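You operate a simulated robot arm through the tools that you are given. There is no shell and no other tool.

The job below is to be done with a simulated robot arm. You get a single attempt, and the scene is never put back.

Task
Swap the low rail's end plug for the extension and tighten the knob.
Fine: lay the plug on the side chest; the display arm and the red stop stay.
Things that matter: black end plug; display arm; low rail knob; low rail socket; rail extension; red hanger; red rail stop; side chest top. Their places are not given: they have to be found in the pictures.

Only the result counts: the job must be done as asked and must still hold three seconds after the hand-in. Knocking over, shifting, dropping, spilling or breaking anything else fails it.

Robot
A 7-joint arm with a two-finger parallel gripper, fixed in place. Base frame: the origin is at the foot of the arm, x ahead of it, y to its left, z up. Readings come in m, rad, newtons and seconds.
With the tool pointing down near the work surface it reaches from about 0.24 to 0.58 m from the base axis. Its first joint turns from -2.897 to 2.897 rad. Payload 3.4 kg.
Tool frame: the origin (TCP) lies between the finger pads and is the grasp point; the fingertips stand 0.03 m ahead of it; z points along the fingers, y is the line along which they close. The gripper opens to 0.094 m. The fingers are 0.028 m wide and 0.01 m thick; the gripper's body (0.05 by 0.096 m) begins 0.055 m behind the TCP.
Orientation is that of the tool frame in the base frame, as a unit quaternion [w, x, y, z]. With the fingers straight down and closing along the base's y, the tool's x points along the base's -x, its y along +y and its z along -z.

Tools
- The arm moves only by the tool servo_tool. Its argument "plan" is one flat list of numbers, 7 for each row, row after row: the closure, from 0 (fully open) to 1 (shut), then the shift along the tool's x, y, z in m, then the turn, a rotation vector about the tool's x, y, z in rad. In form: [jaw, tx, ty, tz, wx, wy, wz, jaw, tx, ty, tz, wx, wy, wz, ...]. A call has 1 to 20 rows; each row is the pose to reach, as a shift and turn from the pose commanded when the call began, along the tool's axes at that moment. Each row takes 0.2 s and may step no farther than 0.05 m and 0.15 rad from the row before; otherwise, or with a gripper value out of range, the whole call is refused. A pose out of reach is approached as far as the arm can. The call stops where the force on the tool passes 40 N (or 10 N more than at its start, if that is more) or the arm is blocked; 0.2 s more then pass. The fingers move at their own pace (about 0.072 m/s each) and stop on an object; they squeeze with about 37 N. The grip force told is the motor's: it shows also when the fingers shut on nothing. Time passes only in rows, and 0.2 s behind the last, so rows that repeat a pose let the fingers close. The reply holds the time, the measured pose of the TCP, the force on the tool along the base axes, the opening and the grip force, in the units named above and with some noise, with the torque about the TCP (base axes, N m) and any sound that the robot's microphone picked up.
- Cameras (640 x 400 px; columns grow to the right, rows downward): "scene" is fixed at [0.2188, -0.4997, 1.7874]; the picture's right is [0.80, -0.60, 0.00], its down [-0.46, -0.60, -0.66] and it looks along [0.40, 0.52, -0.76] (base axes); focal length 375 px, centre (320, 200). "wrist" rides on the gripper at [0.076, 0.014, -0.102] in the tool frame; the picture's right is [-0.18, 0.98, 0.00], its down [-0.75, -0.14, -0.64] and it looks along [-0.63, -0.12, 0.77] (tool axes); focal length 243 px, centre (320, 200).
- grab_frame(camera): a new picture of that camera. It takes no simulated time.
- lift_body(by): slides the trunk up (or, below 0, down) by that many m; the arm rides with it, the base frame stays. It gives what a move gives, with no picture.
- locate(camera, pixels): for up to 12 pixels [column, row] of the newest picture of that camera ("zoom" is the newest enlarged one), the place [x, y, z] in the base frame of the surface seen there, good to about 0.003 m. It takes no simulated time.
- close_up(camera, box): a new picture of the part [left, top, right, bottom] of that camera's present view, enlarged. It takes no simulated time.
- close_job(): hands the job in; it is judged then, once.

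Leave the gripper open and the arm clear of the work at the hand-in unless told otherwise.

The tools are called after "Emit:" as name(argument=value, ...) on one line, values as JSON. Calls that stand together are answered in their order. servo_tool: Moves the arm, as the interface text tells. Its arguments: {"type":"object","properties":{"plan":{"type":"array"}},"required":["plan"]} The other tools are called the same way: lift_body (by) slides the trunk up or down; grab_frame (camera) takes a picture; locate (camera, pixels) gives the place of the surface under pixels of a picture; close_up (camera, box) takes an enlarged picture of a part of a camera's view; close_job () hands the job in.

At the start:

```text
time_s: 0.0
position: [0.2781, 0.0561, 1.3969]
tool_rot: [0.0, 0.0, 1.0, 0.0]
ft_force: [-0.2, -0.2, -0.5]
torque: [-0.03, -0.03, 0.01]
gripper_width: 0.0939
finger_force: 0.1
trunk travel left (down, up): [-0.325, 0.061]
```

scene: 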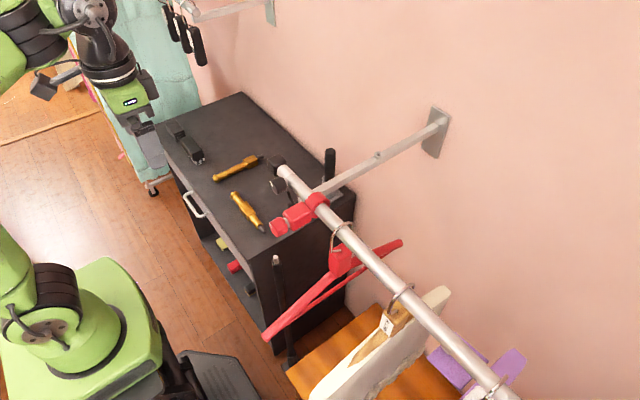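
wrist: 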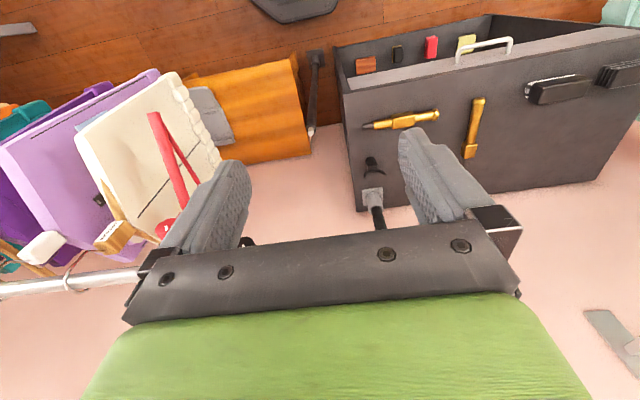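

I see a rail with hangers running to lower right, a black plug near (277,163), red parts near (300,215), and a chest with tools on it. I'll take enlarged pictures first.

Emit:
close_up(camera="scene", box=[220, 120, 380, 260])

Emit:
close_up(camera="scene", box=[150, 80, 310, 240])

Emit:
close_up(camera="wrist", box=[330, 60, 500, 240])

Emit:
close_up(camera="scene", box=[240, 180, 560, 400])

```text
2.86 times, centred on (300, 190) of scene
```

zoom: 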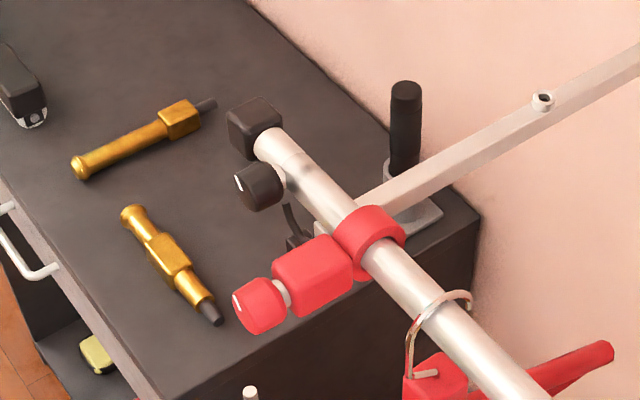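

```text
2.50 times, centred on (230, 160) of scene
```

zoom: 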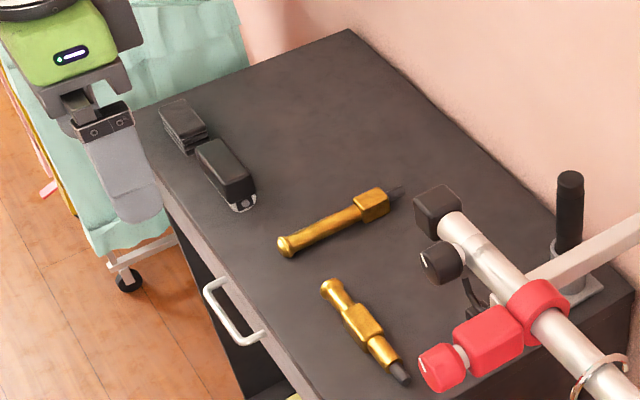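

```text
2.22 times, centred on (415, 150) of wrist
```

zoom: 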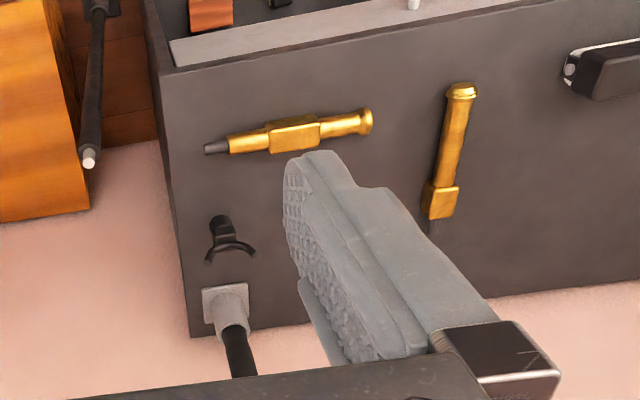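

```text
1.82 times, centred on (400, 290) of scene
```

zoom: 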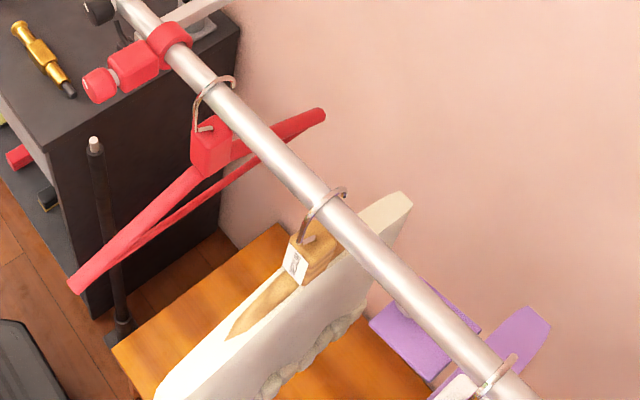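

The rail end with plug and knob is visible. I'll now measure points: rail, plug, knob, gold pieces, and the rail at the upper left.

Emit:
close_up(camera="scene", box=[140, 0, 300, 100])

Emit:
close_up(camera="scene", box=[265, 140, 345, 190])

Emit:
grab_frame(camera="scene")

Emit:
locate(camera="scene", pixels=[[275, 163], [279, 186], [294, 182], [345, 240], [284, 228], [300, 214], [438, 122], [350, 175], [330, 155], [345, 262], [235, 12], [300, 190]])

Emit:
locate(camera="scene", pixels=[[217, 179], [246, 162], [258, 157], [235, 197], [247, 212], [260, 228], [230, 140], [240, 240], [195, 35], [190, 148], [175, 130], [278, 265]])

```text
4.00 times, centred on (220, 50) of scene
```

zoom: 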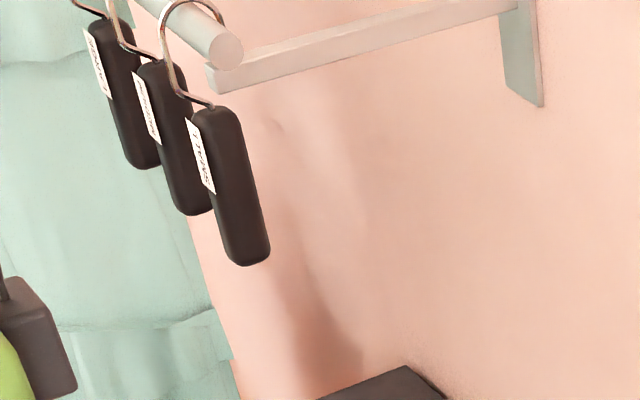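

```text
8.00 times, centred on (305, 165) of scene
```

zoom: 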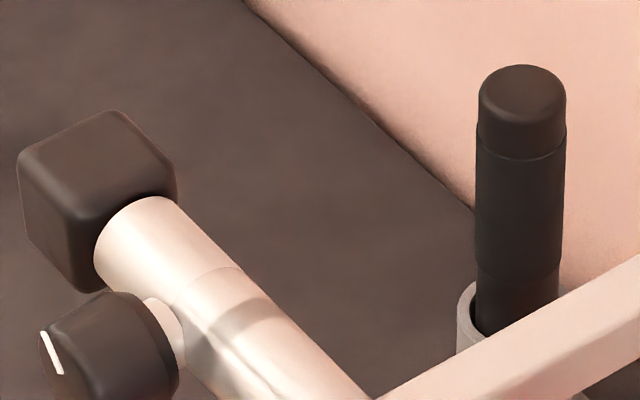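

```text
taken
```

scene: 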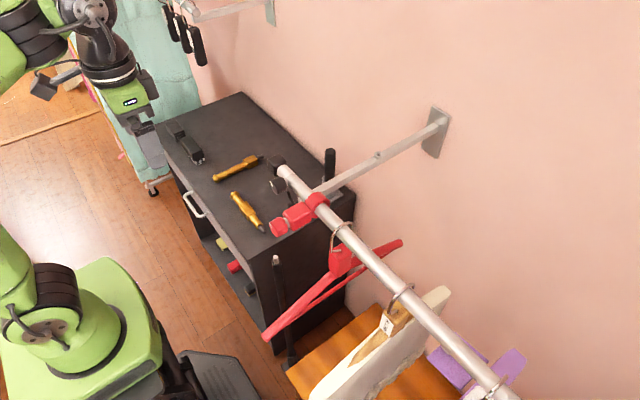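

```text
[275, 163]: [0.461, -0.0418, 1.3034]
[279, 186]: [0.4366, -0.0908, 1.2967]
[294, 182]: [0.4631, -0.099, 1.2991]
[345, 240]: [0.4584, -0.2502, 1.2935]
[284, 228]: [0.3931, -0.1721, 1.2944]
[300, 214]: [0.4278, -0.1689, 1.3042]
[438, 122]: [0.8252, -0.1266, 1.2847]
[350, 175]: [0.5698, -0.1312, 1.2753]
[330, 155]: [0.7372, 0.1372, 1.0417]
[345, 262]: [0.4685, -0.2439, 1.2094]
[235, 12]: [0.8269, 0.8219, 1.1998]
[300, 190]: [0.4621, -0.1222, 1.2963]
```

```text
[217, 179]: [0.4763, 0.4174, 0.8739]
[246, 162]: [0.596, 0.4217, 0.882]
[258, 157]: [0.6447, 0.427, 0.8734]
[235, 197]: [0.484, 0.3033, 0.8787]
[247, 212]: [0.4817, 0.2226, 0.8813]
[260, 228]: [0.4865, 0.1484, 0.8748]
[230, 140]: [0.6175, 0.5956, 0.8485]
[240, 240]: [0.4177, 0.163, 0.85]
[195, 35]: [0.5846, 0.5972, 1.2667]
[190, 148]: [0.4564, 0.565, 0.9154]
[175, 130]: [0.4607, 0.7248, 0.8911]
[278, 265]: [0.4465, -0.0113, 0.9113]
```

The front rail runs along y at x≈0.46, z≈1.28; the chest top is at z≈0.848. I'll check the left rail's height, and enlarge the gold pieces and the knob.

Emit:
close_up(camera="scene", box=[180, 0, 228, 30])

Emit:
locate(camera="zoom", pixels=[[200, 140], [270, 150], [130, 60], [330, 230], [450, 190], [600, 140]])

Emit:
close_up(camera="scene", box=[205, 145, 285, 195])

Emit:
close_up(camera="scene", box=[215, 185, 295, 235])

Emit:
close_up(camera="scene", box=[265, 165, 345, 215])

Emit:
close_up(camera="wrist", box=[350, 130, 430, 230])

```text
13.33 times, centred on (204, 15) of scene
```

zoom: 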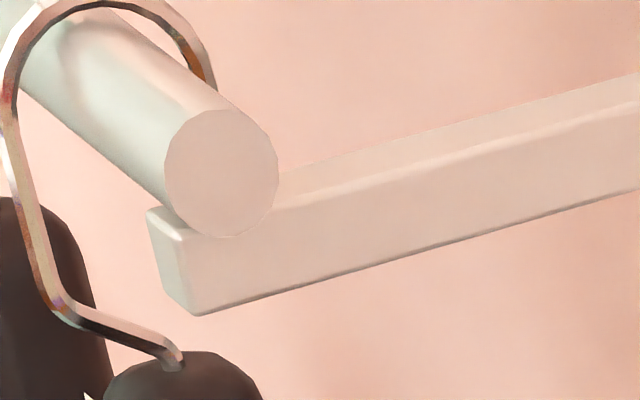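

```text
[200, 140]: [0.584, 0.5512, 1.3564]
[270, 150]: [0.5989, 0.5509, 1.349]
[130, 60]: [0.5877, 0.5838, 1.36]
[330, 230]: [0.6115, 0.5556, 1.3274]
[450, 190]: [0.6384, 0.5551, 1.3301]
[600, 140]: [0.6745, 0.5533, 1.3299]
```

```text
8.00 times, centred on (245, 170) of scene
```

zoom: 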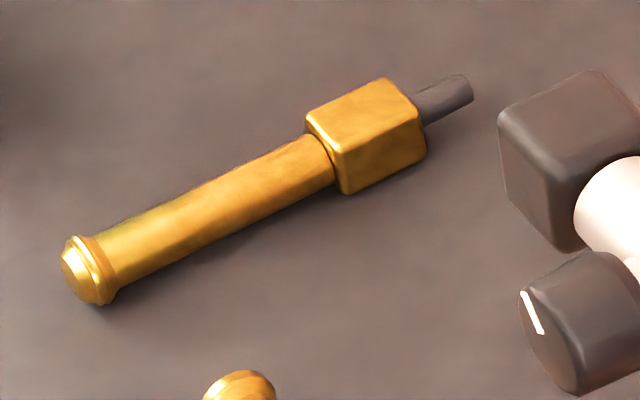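

```text
8.00 times, centred on (255, 210) of scene
```

zoom: 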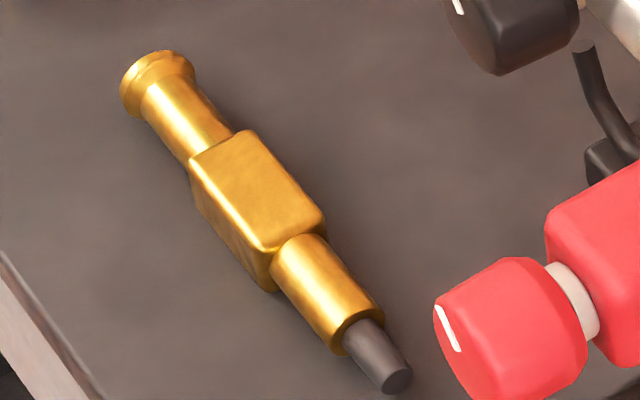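

```text
8.00 times, centred on (305, 190) of scene
```

zoom: 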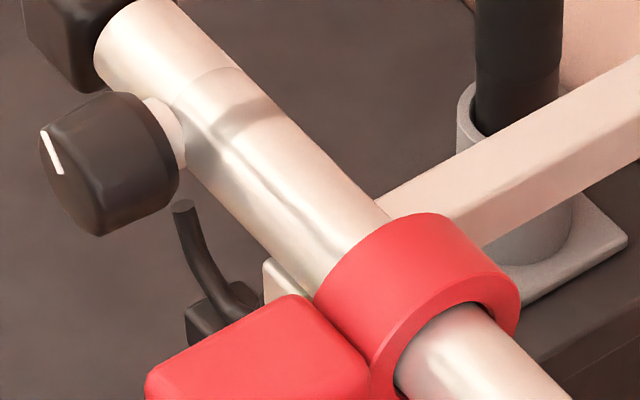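

```text
4.00 times, centred on (390, 180) of wrist
```

zoom: 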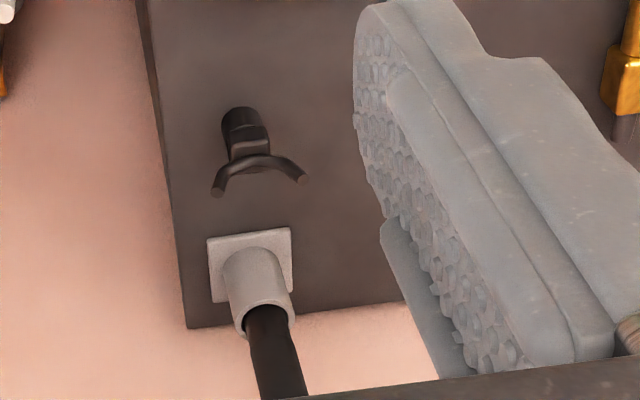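

The left rail sits at z≈1.35, so the front rail (z≈1.28) is the low one. Its plug is the black cube near (275,163), with a black knob at (279,186) whose white mark shows its angle. Next I'll turn the hand 90° and move above the rail end, so the wrist camera looks at the plug from the free end.

Emit:
servo_tool(plan=[0, -0.0147, 0, 0, 0, 0, 0.1428, 0, -0.0294, 0, 0, 0, 0, 0.2856, 0, -0.0441, 0, 0, 0, 0, 0.4284, 0, -0.0588, 0, 0, 0, 0, 0.5712, 0, -0.0735, 0, 0, 0, 0, 0.714, 0, -0.0882, 0, 0, 0, 0, 0.8568, 0, -0.103, 0, 0, 0, 0, 0.9996, 0, -0.118, 0, 0, 0, 0, 1.1424, 0, -0.133, 0, 0, 0, 0, 1.2852, 0, -0.147, 0.002, 0, 0, 0, 1.428, 0, -0.162, 0.004, 0, 0, 0, 1.5708])

Emit:
grab_frame(camera="wrist")

Emit:
grab_frame(camera="scene")

```text
time_s: 2.4
position: [0.4298, 0.0569, 1.4052]
tool_rot: [0.01, 0.708, 0.706, 0.012]
ft_force: [-0.7, 0.5, 0.6]
torque: [0.02, 0.0, -0.02]
gripper_width: 0.094
finger_force: 0.0
out of reach, approached as far as the arm can: row 11
trunk travel left (down, up): [-0.325, 0.061]
```

```text
taken
```

wrist: 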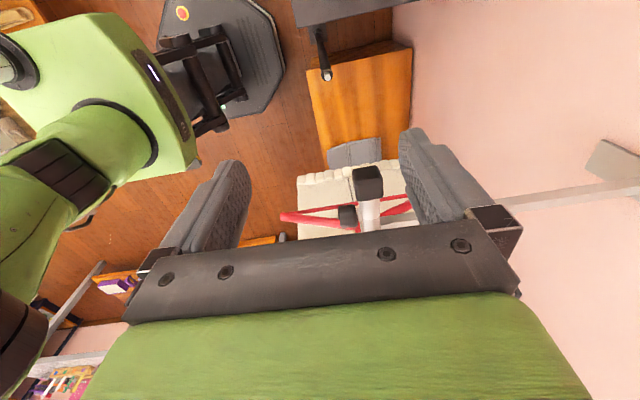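

```text
taken
```

scene: 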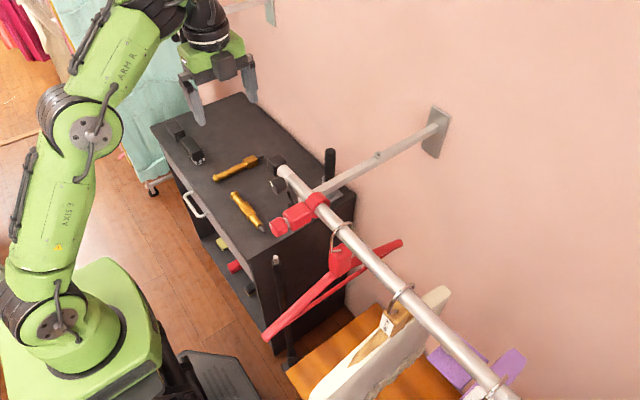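

The arm is at its reach limit up here but the plug is visible at (368,185). I'll enlarge that part of the wrist view.

Emit:
close_up(camera="wrist", box=[270, 130, 430, 240])

Emit:
locate(camera="wrist", pixels=[[357, 172], [380, 172], [357, 194], [382, 194], [368, 185], [347, 216], [366, 212], [376, 212], [371, 220]])

```text
3.64 times, centred on (350, 185) of wrist
```

zoom: 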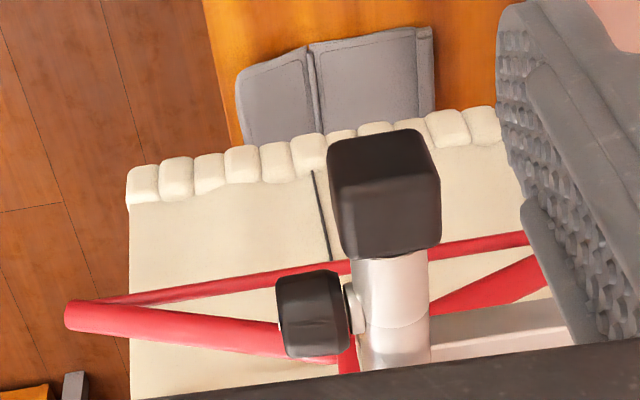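

```text
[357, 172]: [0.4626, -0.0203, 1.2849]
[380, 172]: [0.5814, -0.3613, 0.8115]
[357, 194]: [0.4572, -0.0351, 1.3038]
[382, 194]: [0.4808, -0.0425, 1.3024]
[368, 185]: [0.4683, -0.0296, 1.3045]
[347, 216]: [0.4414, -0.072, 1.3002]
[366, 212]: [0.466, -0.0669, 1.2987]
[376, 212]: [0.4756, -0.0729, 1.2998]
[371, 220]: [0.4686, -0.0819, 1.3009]
```

Plug cube: roughly x 0.450–0.486, y −0.058 to −0.020, top z≈1.304. The knob lies on the −x side at y≈−0.09. To gain reach at this height I'll raise the trunk a little, then move down in steps.

Emit:
lift_body(by=0.05)

```text
time_s: 3.3
position: [0.4312, 0.0573, 1.4554]
tool_rot: [0.009, 0.708, 0.706, 0.012]
ft_force: [-0.4, 0.8, 0.2]
torque: [-0.02, 0.0, 0.0]
gripper_width: 0.0938
finger_force: 0.0
trunk travel left (down, up): [-0.375, 0.011]
```

Now the hand is at z 1.455. I'll descend to about (0.44, 0.04, 1.36) and check whether orientation recovers.

Emit:
servo_tool(plan=[0, -0.006, 0.003, 0.032, 0, 0, 0, 0, -0.012, 0.006, 0.064, 0, 0, 0, 0, -0.017, 0.009, 0.095, 0, 0, 0, 0, -0.017, 0.009, 0.095, 0, 0, 0])

Emit:
grab_frame(camera="wrist")

```text
time_s: 4.3
position: [0.4422, 0.0398, 1.3606]
tool_rot: [0.01, 0.708, 0.706, 0.012]
ft_force: [-1.0, -0.1, 0.0]
torque: [0.02, -0.03, -0.01]
gripper_width: 0.0936
finger_force: 0.1
trunk travel left (down, up): [-0.375, 0.011]
```

```text
taken
```

wrist: 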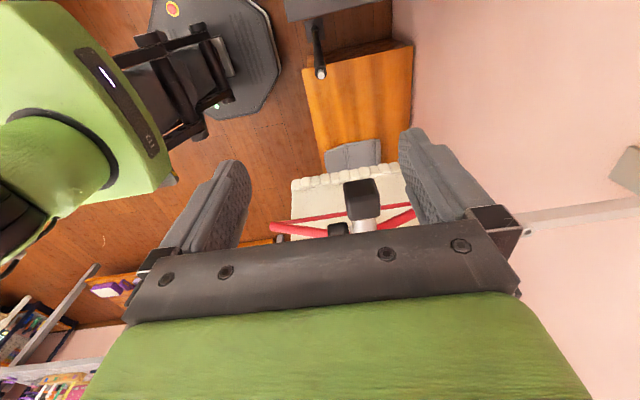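

Position reads well; the tool is tilted about 0.03 rad around its x axis. I'll correct that and move above the plug at (0.467, −0.038, 1.36), fingertips still above everything.

Emit:
servo_tool(plan=[0, -0.03, 0.01, 0, 0.015, 0, 0, 0, -0.06, 0.02, 0, 0.031, 0, 0, 0, -0.078, 0.025, 0.001, 0.031, 0, 0, 0, -0.078, 0.025, 0.001, 0.031, 0, 0])

Emit:
grab_frame(camera="wrist")

Emit:
grab_frame(camera="scene")

```text
time_s: 5.3
position: [0.4674, -0.0368, 1.359]
tool_rot: [-0.001, 0.707, 0.707, 0.001]
ft_force: [0.2, -0.4, 0.0]
torque: [-0.02, -0.01, 0.0]
gripper_width: 0.0939
finger_force: 0.0
trunk travel left (down, up): [-0.375, 0.011]
```

```text
taken
```

wrist: 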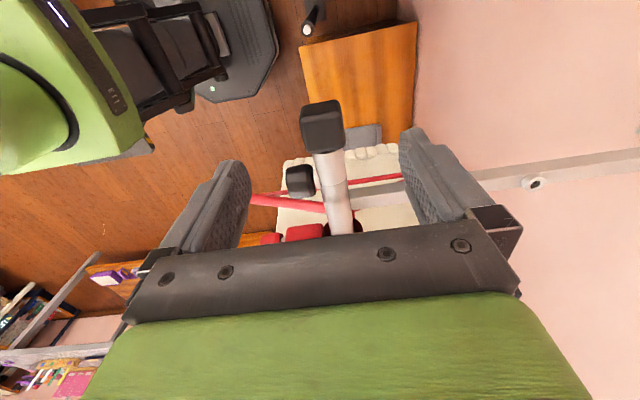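

```text
taken
```

scene: 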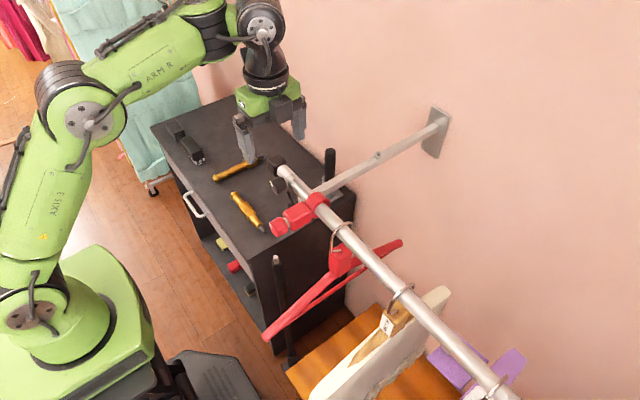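

I'm right above the plug. I'll enlarge the wrist view to measure plug, rail and knob more accurately.

Emit:
close_up(camera="wrist", box=[260, 90, 420, 240])

Emit:
locate(camera="zoom", pixels=[[180, 60], [310, 50], [200, 170], [330, 150], [250, 190], [250, 110], [290, 250], [270, 300], [130, 230], [195, 225], [110, 270], [160, 280]])

```text
2.67 times, centred on (340, 165) of wrist
```

zoom: 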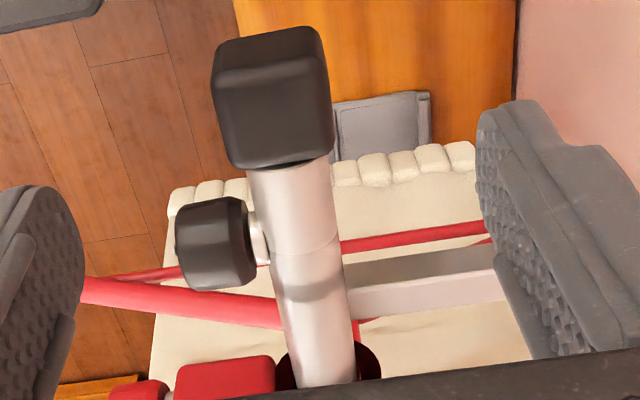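

```text
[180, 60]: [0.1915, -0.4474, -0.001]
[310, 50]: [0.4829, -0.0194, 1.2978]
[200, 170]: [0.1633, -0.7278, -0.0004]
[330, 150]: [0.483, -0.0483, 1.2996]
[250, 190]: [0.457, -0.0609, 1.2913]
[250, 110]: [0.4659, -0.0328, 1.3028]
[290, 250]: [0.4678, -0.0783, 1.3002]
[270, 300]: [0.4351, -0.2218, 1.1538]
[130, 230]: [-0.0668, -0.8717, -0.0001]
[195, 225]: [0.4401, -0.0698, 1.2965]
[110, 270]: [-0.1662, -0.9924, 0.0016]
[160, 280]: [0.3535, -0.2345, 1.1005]
```

I'll probe more pixels on the plug edges, the rail and the knob.

Emit:
locate(camera="zoom", pixels=[[226, 110], [322, 105], [224, 80], [322, 70], [235, 160], [328, 145], [220, 55], [250, 45], [262, 225], [330, 215], [184, 245], [248, 240]])

Emit:
locate(camera="zoom", pixels=[[220, 210], [215, 240], [222, 270], [258, 240], [300, 260], [310, 320], [230, 375], [140, 390], [320, 370], [420, 290], [420, 265], [270, 35]])

```text
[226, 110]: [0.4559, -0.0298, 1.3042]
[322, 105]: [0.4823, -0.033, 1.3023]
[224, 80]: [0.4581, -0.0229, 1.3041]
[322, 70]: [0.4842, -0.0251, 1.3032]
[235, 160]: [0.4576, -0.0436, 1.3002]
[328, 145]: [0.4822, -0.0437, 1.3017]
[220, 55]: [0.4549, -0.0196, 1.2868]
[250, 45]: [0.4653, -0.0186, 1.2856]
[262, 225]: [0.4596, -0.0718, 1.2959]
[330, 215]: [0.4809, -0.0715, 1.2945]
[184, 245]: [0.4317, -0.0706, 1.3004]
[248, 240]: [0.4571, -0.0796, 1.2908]
```

```text
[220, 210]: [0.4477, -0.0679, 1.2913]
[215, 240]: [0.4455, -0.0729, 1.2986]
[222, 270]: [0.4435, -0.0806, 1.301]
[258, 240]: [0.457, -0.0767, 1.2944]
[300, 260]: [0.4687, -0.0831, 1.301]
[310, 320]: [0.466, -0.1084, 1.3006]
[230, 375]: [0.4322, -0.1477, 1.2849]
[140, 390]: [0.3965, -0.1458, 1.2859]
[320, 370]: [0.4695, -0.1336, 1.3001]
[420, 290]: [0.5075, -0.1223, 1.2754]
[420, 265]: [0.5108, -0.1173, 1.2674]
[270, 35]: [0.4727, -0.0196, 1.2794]
```

Plug: centre about (0.469, −0.036, 1.286), ~0.034 m cube; rail axis x≈0.469, z≈1.286. I'll lower over it with fingers open (fingers at x=0.469±0.047, clear of the knob), then close.

Emit:
servo_tool(plan=[0, 0, 0.002, 0.024, 0, 0, 0, 0, 0.001, 0.002, 0.048, 0, 0, 0, 0, 0.001, 0.002, 0.07, 0, 0, 0, 0, 0.001, 0.002, 0.07, 0, 0, 0])

Emit:
grab_frame(camera="wrist")

```text
time_s: 6.3
position: [0.469, -0.0359, 1.289]
tool_rot: [-0.001, 0.708, 0.706, 0.001]
ft_force: [0.2, 0.1, 0.5]
torque: [0.04, -0.02, 0.01]
gripper_width: 0.0941
finger_force: 0.1
trunk travel left (down, up): [-0.375, 0.011]
```

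```text
taken
```

wrist: 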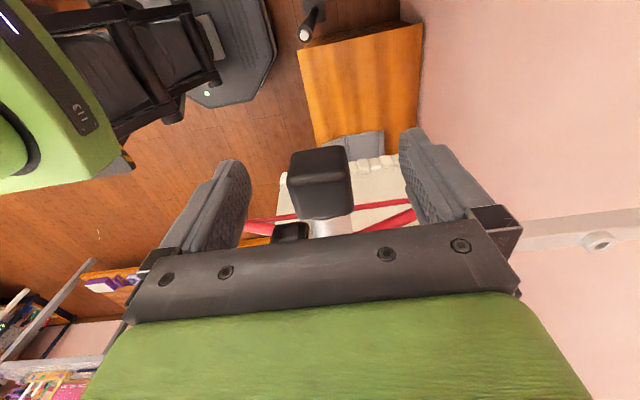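

The plug is between the fingers at (320,183). I'll close the fingers on it now.

Emit:
servo_tool(plan=[1, 0, 0, 0, 0, 0, 0, 1, 0, 0, 0, 0, 0, 0, 1, 0, 0, 0, 0, 0, 0, 1, 0, 0, 0, 0, 0, 0])

```text
time_s: 7.3
position: [0.4688, -0.0348, 1.2892]
tool_rot: [-0.002, 0.707, 0.707, 0.001]
ft_force: [1.4, -0.9, 0.3]
torque: [-0.01, 0.02, 0.06]
gripper_width: 0.0343
finger_force: 37.0
trunk travel left (down, up): [-0.375, 0.011]
```

Gripped at 0.034 m with little side force. Next a gentle pull of 6 mm along +y to learn whether the knob clamps it.

Emit:
servo_tool(plan=[1, 0.003, 0, 0, 0, 0, 0, 1, 0.006, 0, 0, 0, 0, 0])

```text
time_s: 7.9
position: [0.4697, -0.0306, 1.2896]
tool_rot: [-0.001, 0.708, 0.707, 0.001]
ft_force: [2.1, -2.9, 2.6]
torque: [-0.2, -0.04, 0.02]
gripper_width: 0.0341
finger_force: 37.0
trunk travel left (down, up): [-0.375, 0.011]
```

It moved about 4–5 mm with only ~3 N resistance. I'll pull another 10 mm and check the picture for whether the plug really comes along.

Emit:
servo_tool(plan=[1, 0.004, 0, 0, 0, 0, 0, 1, 0.008, 0, 0, 0, 0, 0, 1, 0.01, 0, 0, 0, 0, 0])

Emit:
close_up(camera="scene", box=[255, 140, 335, 200])

Emit:
grab_frame(camera="wrist")

```text
time_s: 8.7
position: [0.4695, -0.0196, 1.2897]
tool_rot: [-0.002, 0.707, 0.707, 0.001]
ft_force: [-0.2, 0.1, 0.4]
torque: [-0.03, -0.02, 0.0]
gripper_width: 0.0339
finger_force: 37.1
trunk travel left (down, up): [-0.375, 0.011]
```

```text
6.67 times, centred on (295, 170) of scene
```

zoom: 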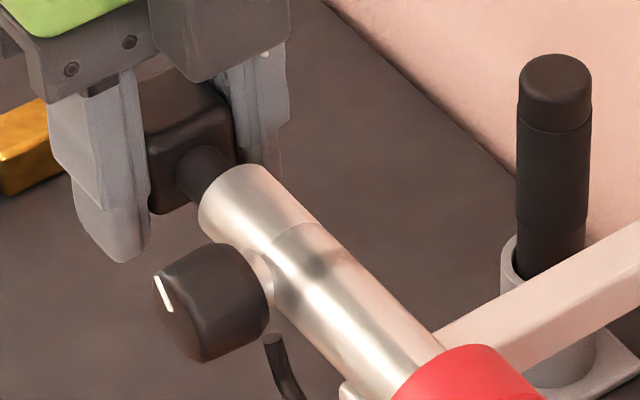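

```text
taken
```

wrist: 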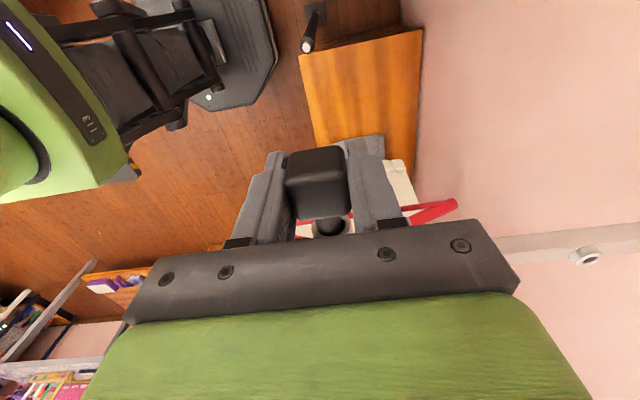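

The plug slides freely with the hand; its round shank is showing, so the knob is loose. I'll keep pulling straight along +y by another 6 cm.

Emit:
servo_tool(plan=[1, 0.012, 0, 0, 0, 0, 0, 1, 0.024, 0, 0, 0, 0, 0, 1, 0.036, 0, 0, 0, 0, 0, 1, 0.048, 0, 0, 0, 0, 0, 1, 0.06, 0, 0, 0, 0, 0])

Emit:
close_up(camera="scene", box=[235, 120, 331, 192])

Emit:
grab_frame(camera="wrist")

```text
time_s: 9.9
position: [0.4691, 0.0401, 1.2887]
tool_rot: [-0.001, 0.707, 0.707, 0.001]
ft_force: [0.4, 0.1, 0.8]
torque: [-0.02, 0.03, -0.03]
gripper_width: 0.0344
finger_force: 37.5
trunk travel left (down, up): [-0.375, 0.011]
```

```text
5.56 times, centred on (283, 156) of scene
```

zoom: 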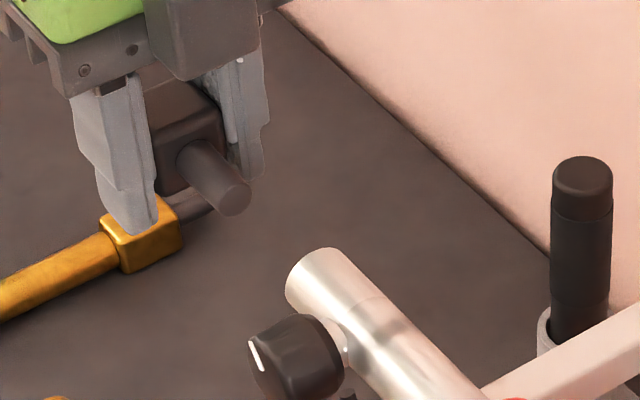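

```text
taken
```

wrist: 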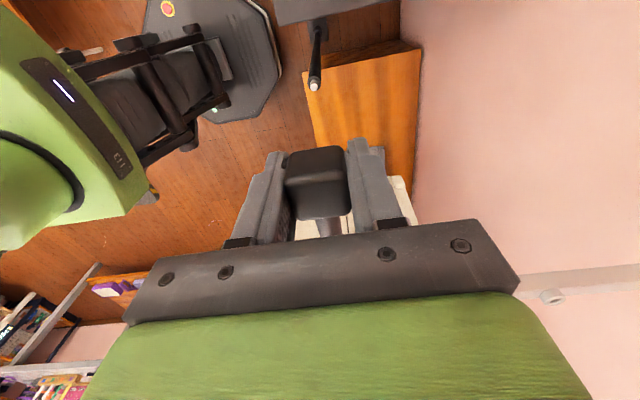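

The plug is out: shank about 14 mm thick, ~3 cm long. Now I'll map the chest top to choose a free place for it.

Emit:
grab_frame(camera="scene")

Emit:
locate(camera="scene", pixels=[[157, 126], [272, 248], [352, 190], [220, 217], [200, 180], [230, 228], [262, 245], [290, 232], [300, 195], [338, 200], [215, 205], [255, 180]])

Emit:
close_up(camera="scene", box=[200, 160, 320, 260])

```text
taken
```

scene: 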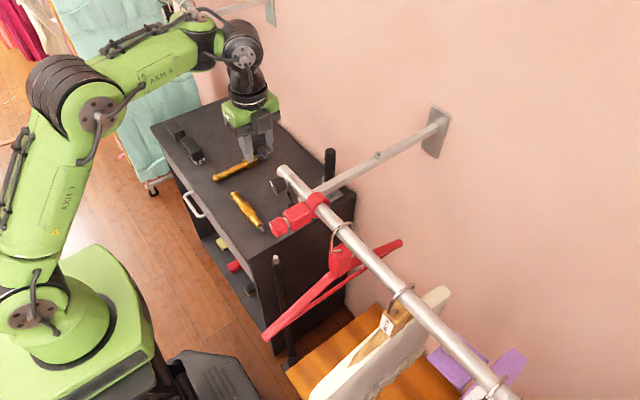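

```text
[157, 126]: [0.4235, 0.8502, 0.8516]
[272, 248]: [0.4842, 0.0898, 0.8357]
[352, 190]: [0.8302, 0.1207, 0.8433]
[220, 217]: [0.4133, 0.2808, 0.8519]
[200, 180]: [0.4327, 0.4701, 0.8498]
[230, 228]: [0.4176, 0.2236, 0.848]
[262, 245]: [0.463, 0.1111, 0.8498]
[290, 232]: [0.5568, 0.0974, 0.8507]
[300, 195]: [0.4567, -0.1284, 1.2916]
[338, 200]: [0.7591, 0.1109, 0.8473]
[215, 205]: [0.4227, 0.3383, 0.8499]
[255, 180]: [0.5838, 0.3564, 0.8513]
```

```text
4.00 times, centred on (260, 210) of scene
```

zoom: 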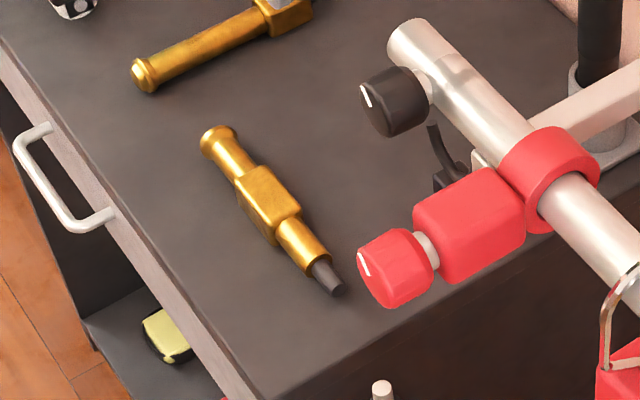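

Chest top is at z≈0.850, front edge x≈0.413, y from 0.09 to 0.85. With the present grip the fingertips reach 1 cm lower than the cube's underside, so the plug would drop when released. To lay it down properly I'll slide it back into the loose socket partway and regrip 12 mm higher.

Emit:
servo_tool(plan=[1, -0.012, 0, 0, 0, 0, 0, 1, -0.024, 0, 0, 0, 0, 0, 1, -0.036, 0, 0, 0, 0, 0, 1, -0.046, 0, 0, 0, 0, 0, 1, -0.054, 0, 0, 0, 0, 0, 1, -0.062, 0, 0, 0, 0, 0, 1, -0.069, 0, 0, 0, 0, 0])

Emit:
close_up(camera="scene", box=[255, 140, 335, 200])

```text
time_s: 11.5
position: [0.469, -0.03, 1.2881]
tool_rot: [-0.001, 0.707, 0.707, 0.001]
ft_force: [-0.6, -0.3, -0.3]
torque: [-0.02, -0.01, 0.03]
gripper_width: 0.0342
finger_force: 36.8
trunk travel left (down, up): [-0.375, 0.011]
```

```text
6.67 times, centred on (295, 170) of scene
```

zoom: 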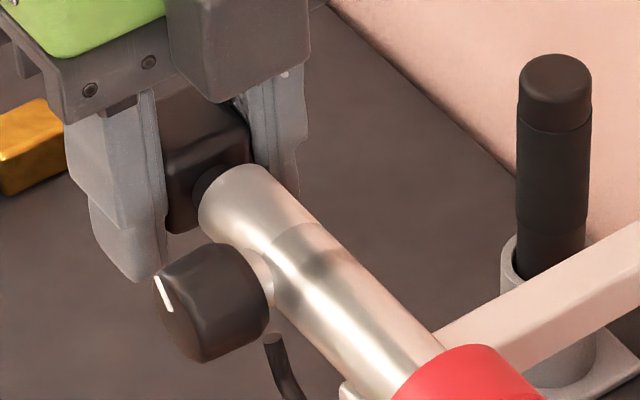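

The shank is back in the socket with no force. I'll open to about 0.05 m, raise 12 mm, and grip again.

Emit:
servo_tool(plan=[0.45, 0, 0, 0, 0, 0, 0, 0.45, 0, 0, 0, 0, 0, 0, 0.45, 0, 0, -0.006, 0, 0, 0, 0.45, 0, 0, -0.012, 0, 0, 0, 0.45, 0, 0, -0.012, 0, 0, 0, 1, 0, 0, -0.012, 0, 0, 0, 1, 0, 0, -0.012, 0, 0, 0, 1, 0, 0, -0.012, 0, 0, 0])

Emit:
close_up(camera="scene", box=[255, 140, 335, 200])

```text
time_s: 13.3
position: [0.4684, -0.0292, 1.3017]
tool_rot: [-0.001, 0.707, 0.707, 0.002]
ft_force: [0.3, 0.7, -0.1]
torque: [-0.01, 0.01, 0.01]
gripper_width: 0.0299
finger_force: 36.8
trunk travel left (down, up): [-0.375, 0.011]
```

```text
6.67 times, centred on (295, 170) of scene
```

zoom: 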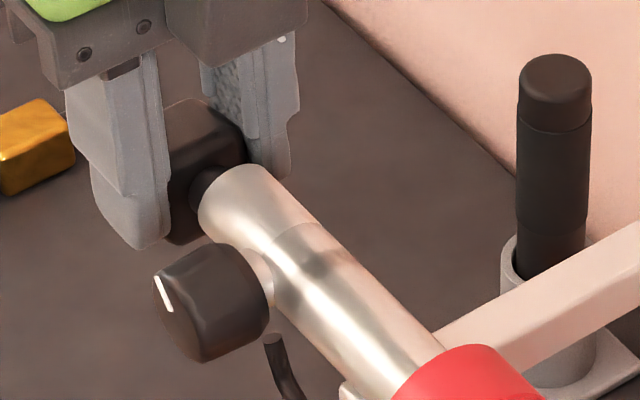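

The grip now reads 0.030 m (held nearer the tapering tips), force 37 N. I'll pull it straight out and check that it is held squarely.

Emit:
servo_tool(plan=[1, 0.01, 0, 0, 0, 0, 0, 1, 0.02, 0, 0, 0, 0, 0, 1, 0.03, 0, 0, 0, 0, 0, 1, 0.042, 0, 0, 0, 0, 0, 1, 0.056, 0, 0, 0, 0, 0, 1, 0.07, 0, 0, 0, 0, 0, 1, 0.07, 0, 0, 0, 0, 0])

Emit:
close_up(camera="scene", box=[235, 110, 331, 182])

Emit:
close_up(camera="wrist", box=[240, 120, 400, 240])

```text
time_s: 14.9
position: [0.4683, 0.04, 1.3012]
tool_rot: [-0.001, 0.708, 0.706, 0.001]
ft_force: [-0.4, -0.1, 0.3]
torque: [-0.01, 0.0, 0.0]
gripper_width: 0.03
finger_force: 36.8
trunk travel left (down, up): [-0.375, 0.011]
```

```text
5.56 times, centred on (283, 146) of scene
```

zoom: 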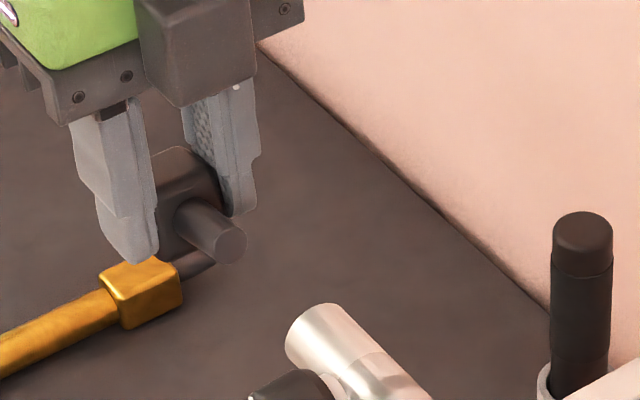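

```text
3.33 times, centred on (320, 180) of wrist
```

zoom: 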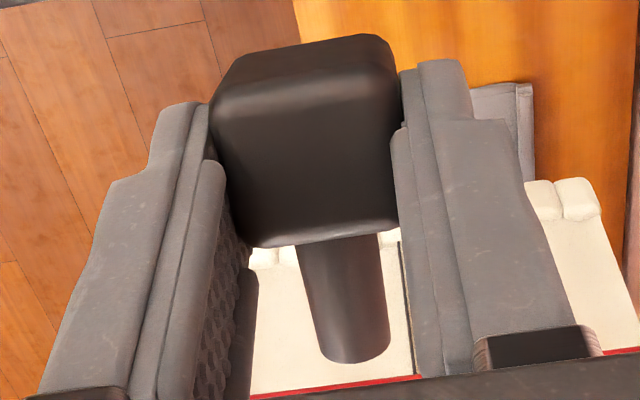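

The plug is held squarely, shank toward −y. Chosen resting place: (0.44, 0.345) on the chest, between the two gold pieces' near ends and clear of both. I'll first swing over at this height.

Emit:
servo_tool(plan=[1, 0.03, -0.006, 0, 0, 0, 0, 1, 0.06, -0.012, 0, 0, 0, 0, 1, 0.095, -0.018, 0, 0, 0, 0, 1, 0.13, -0.024, 0, 0, 0, 0, 1, 0.165, -0.028, 0, 0, 0, 0, 1, 0.2, -0.028, 0, 0, 0, 0, 1, 0.235, -0.028, 0, 0, 0, 0, 1, 0.265, -0.028, 0, 0, 0, 0, 1, 0.29, -0.028, 0, 0, 0, 0, 1, 0.305, -0.028, 0, 0, 0, 0, 1, 0.305, -0.028, 0, 0, 0, 0])

Emit:
grab_frame(camera="scene")

Emit:
grab_frame(camera="wrist")

```text
time_s: 17.3
position: [0.4323, 0.3292, 1.2958]
tool_rot: [-0.002, 0.707, 0.707, 0.001]
ft_force: [0.6, -0.5, -0.5]
torque: [-0.02, -0.01, 0.03]
gripper_width: 0.0297
finger_force: 37.1
out of reach, approached as far as the arm can: row 9, 10, 11
trunk travel left (down, up): [-0.375, 0.011]
```

```text
taken
```

scene: 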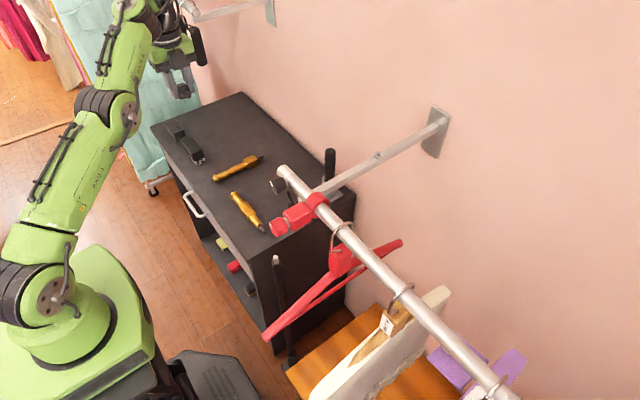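

```text
taken
```

wrist: 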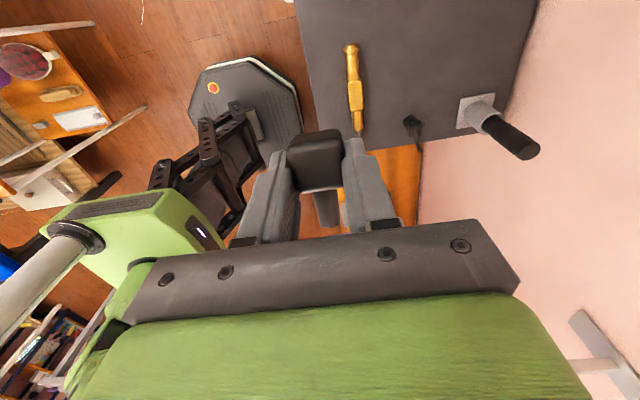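

Reach limit at this height is about r=0.54; that's nearly there, and lower down reach grows. Now lower the trunk by 0.36 m, in two steps, leaving the plug about 5 cm above the chest.

Emit:
lift_body(by=-0.2)

Emit:
lift_body(by=-0.15)

Emit:
grab_frame(camera="scene")

Emit:
grab_frame(camera="wrist")

```text
time_s: 19.5
position: [0.4326, 0.3292, 1.0956]
tool_rot: [-0.001, 0.707, 0.707, 0.001]
ft_force: [0.4, -0.9, -0.1]
torque: [0.01, 0.01, 0.03]
gripper_width: 0.0299
finger_force: 36.8
trunk travel left (down, up): [-0.175, 0.211]
```

```text
time_s: 21.2
position: [0.4325, 0.3296, 0.9455]
tool_rot: [-0.001, 0.707, 0.707, 0.002]
ft_force: [0.3, 0.2, -0.4]
torque: [0.0, 0.0, -0.02]
gripper_width: 0.0299
finger_force: 37.2
trunk travel left (down, up): [-0.025, 0.361]
```

```text
taken
```

scene: 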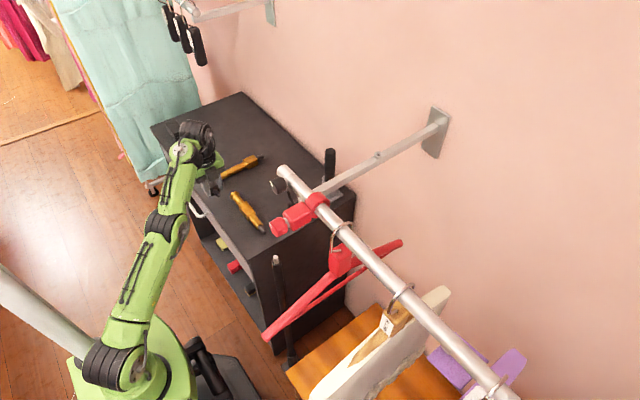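

```text
taken
```

wrist: 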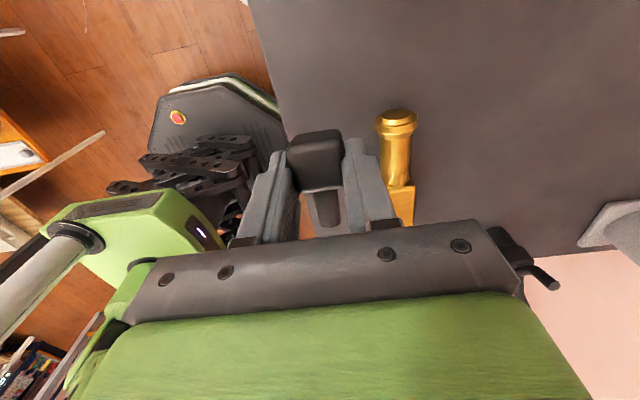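

The plug hovers about 6 cm above the chest. I'll check the chest's front edge and the nearby gold pieces in the wrist view.

Emit:
locate(camera="wrist", pixels=[[252, 5], [262, 40], [275, 85], [285, 120], [397, 115], [397, 130], [385, 125], [410, 125], [397, 160], [320, 100], [400, 40], [402, 190]])

Emit:
close_up(camera="scene", box=[150, 110, 310, 240])

```text
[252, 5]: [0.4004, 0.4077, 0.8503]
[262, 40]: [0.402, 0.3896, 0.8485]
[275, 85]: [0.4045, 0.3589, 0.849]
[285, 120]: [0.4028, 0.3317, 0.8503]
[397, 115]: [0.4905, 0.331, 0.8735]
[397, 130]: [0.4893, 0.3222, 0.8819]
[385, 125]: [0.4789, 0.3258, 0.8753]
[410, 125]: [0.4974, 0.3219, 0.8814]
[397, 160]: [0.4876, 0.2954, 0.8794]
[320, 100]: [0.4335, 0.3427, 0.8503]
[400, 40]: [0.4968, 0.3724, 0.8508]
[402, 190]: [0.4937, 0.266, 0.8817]
```

```text
3.08 times, centred on (230, 175) of scene
```

zoom: 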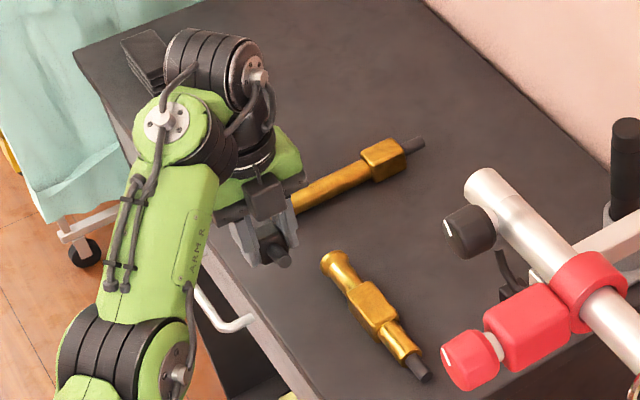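

Chest front edge is x≈0.402; the nearer gold piece's flared end reaches y≈0.333. I'll set the plug at (0.434, 0.350), lowering slowly until its underside nearly touches (TCP z≈0.884).

Emit:
servo_tool(plan=[1, 0.01, 0, 0.012, 0, 0, 0, 1, 0.0205, 0.0015, 0.025, 0, 0, 0, 1, 0.0205, 0.0015, 0.038, 0, 0, 0, 1, 0.0205, 0.0015, 0.048, 0, 0, 0, 1, 0.0205, 0.0015, 0.055, 0, 0, 0, 1, 0.0205, 0.0015, 0.058, 0, 0, 0])

```text
time_s: 22.6
position: [0.4338, 0.3506, 0.8874]
tool_rot: [-0.001, 0.707, 0.707, 0.003]
ft_force: [-0.3, 1.1, 5.4]
torque: [0.14, 0.05, -0.01]
gripper_width: 0.0299
finger_force: 37.3
out of reach, approached as far as the arm can: row 2
trunk travel left (down, up): [-0.025, 0.361]
```

5 N upward force: the plug is resting on the chest. I'll open slightly (to ~0.046 m) and look before rising.

Emit:
servo_tool(plan=[0.5, 0, 0, 0, 0, 0, 0, 0.5, 0, 0, 0, 0, 0, 0, 0.5, 0, 0, 0, 0, 0, 0])

Emit:
close_up(camera="wrist", box=[220, 60, 460, 240])

```text
time_s: 23.4
position: [0.4337, 0.3509, 0.8866]
tool_rot: [-0.001, 0.708, 0.706, 0.001]
ft_force: [-0.6, 0.2, 0.0]
torque: [-0.06, 0.03, 0.01]
gripper_width: 0.0469
finger_force: 0.1
trunk travel left (down, up): [-0.025, 0.361]
```

```text
2.22 times, centred on (340, 150) of wrist
```

zoom: 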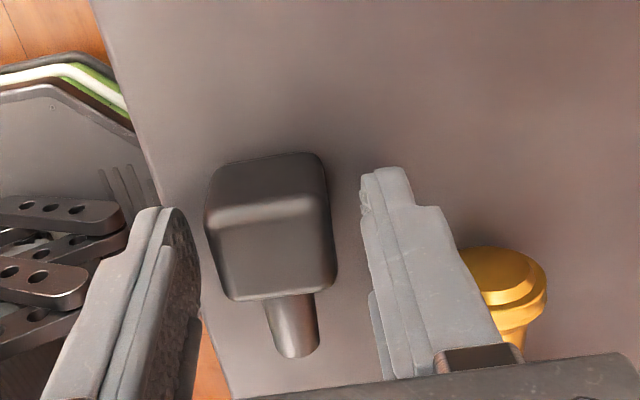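

The plug stands flat on the chest, clear of both fingers. I'll rise straight up 7 cm and look.

Emit:
servo_tool(plan=[0.5, 0, 0, -0.02, 0, 0, 0, 0.5, 0, 0, -0.045, 0, 0, 0, 0.5, 0, 0, -0.07, 0, 0, 0])

Emit:
grab_frame(camera="wrist")

Emit:
grab_frame(camera="scene")

```text
time_s: 24.2
position: [0.4211, 0.3387, 0.952]
tool_rot: [-0.001, 0.708, 0.706, 0.002]
ft_force: [0.4, -0.7, 0.2]
torque: [0.06, 0.02, -0.01]
gripper_width: 0.0471
finger_force: 0.0
out of reach, approached as far as the arm can: row 2, 3
trunk travel left (down, up): [-0.025, 0.361]
```

```text
taken
```

wrist: 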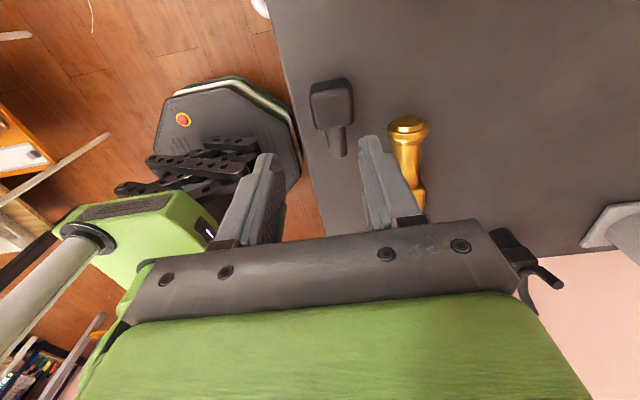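

```text
taken
```

scene: 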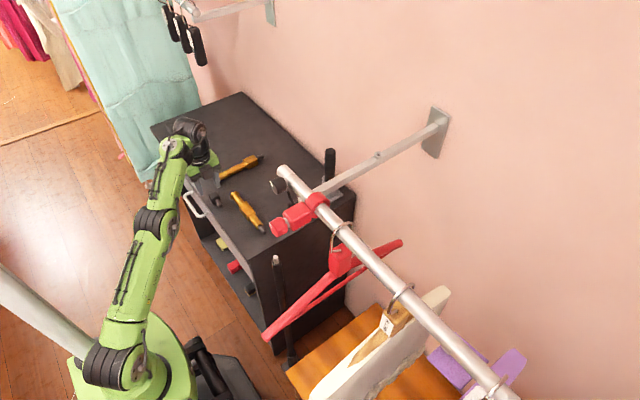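

The plug rests in place at (332,105) of the wrist view. Now I'll compare the two gold pieces; first enlarged scene views with the hand out of the way.

Emit:
close_up(camera="scene", box=[236, 146, 268, 166])

Emit:
locate(camera="zoom", pixels=[[420, 160], [450, 150], [480, 140], [440, 130], [465, 175], [520, 110], [200, 200], [300, 150], [350, 250], [60, 280]])

Emit:
close_up(camera="scene", box=[236, 212, 276, 237])

Emit:
locate(camera="zoom", pixels=[[380, 240], [420, 290], [360, 260], [410, 230], [300, 170], [200, 60], [260, 180], [350, 160]])

Emit:
close_up(camera="scene", box=[266, 160, 306, 185])

```text
16.00 times, centred on (252, 156) of scene
```

zoom: 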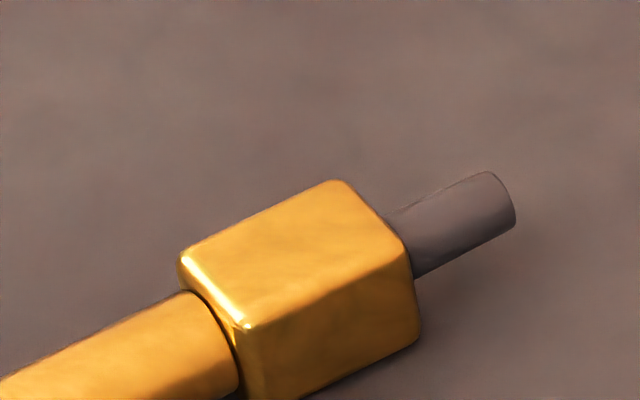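

```text
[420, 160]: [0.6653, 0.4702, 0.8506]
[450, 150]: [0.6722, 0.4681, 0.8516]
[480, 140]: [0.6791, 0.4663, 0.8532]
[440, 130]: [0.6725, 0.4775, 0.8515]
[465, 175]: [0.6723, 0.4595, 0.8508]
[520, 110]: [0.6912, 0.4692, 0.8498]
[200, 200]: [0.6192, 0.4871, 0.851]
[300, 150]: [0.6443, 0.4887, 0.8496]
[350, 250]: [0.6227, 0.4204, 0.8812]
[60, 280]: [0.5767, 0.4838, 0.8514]
```

```text
16.00 times, centred on (256, 224) of scene
```

zoom: 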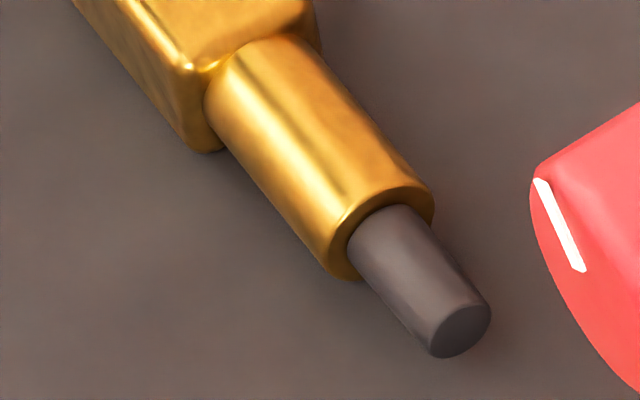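

```text
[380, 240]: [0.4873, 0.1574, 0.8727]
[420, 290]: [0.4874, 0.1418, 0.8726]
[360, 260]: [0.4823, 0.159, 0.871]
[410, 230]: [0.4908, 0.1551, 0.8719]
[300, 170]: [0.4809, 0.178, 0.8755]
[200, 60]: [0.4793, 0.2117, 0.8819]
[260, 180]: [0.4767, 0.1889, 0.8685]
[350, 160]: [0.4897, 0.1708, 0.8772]
```

```text
16.00 times, centred on (286, 172) of scene
```

zoom: 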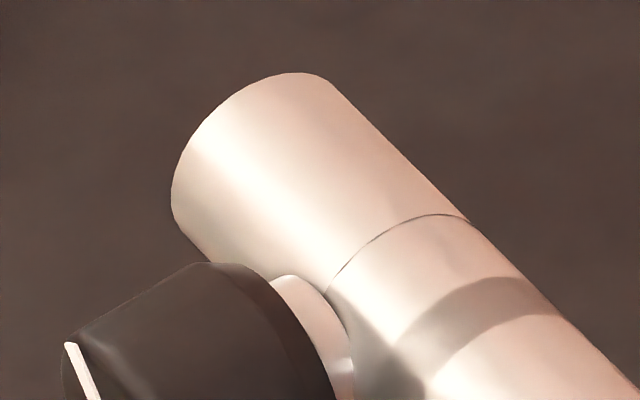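

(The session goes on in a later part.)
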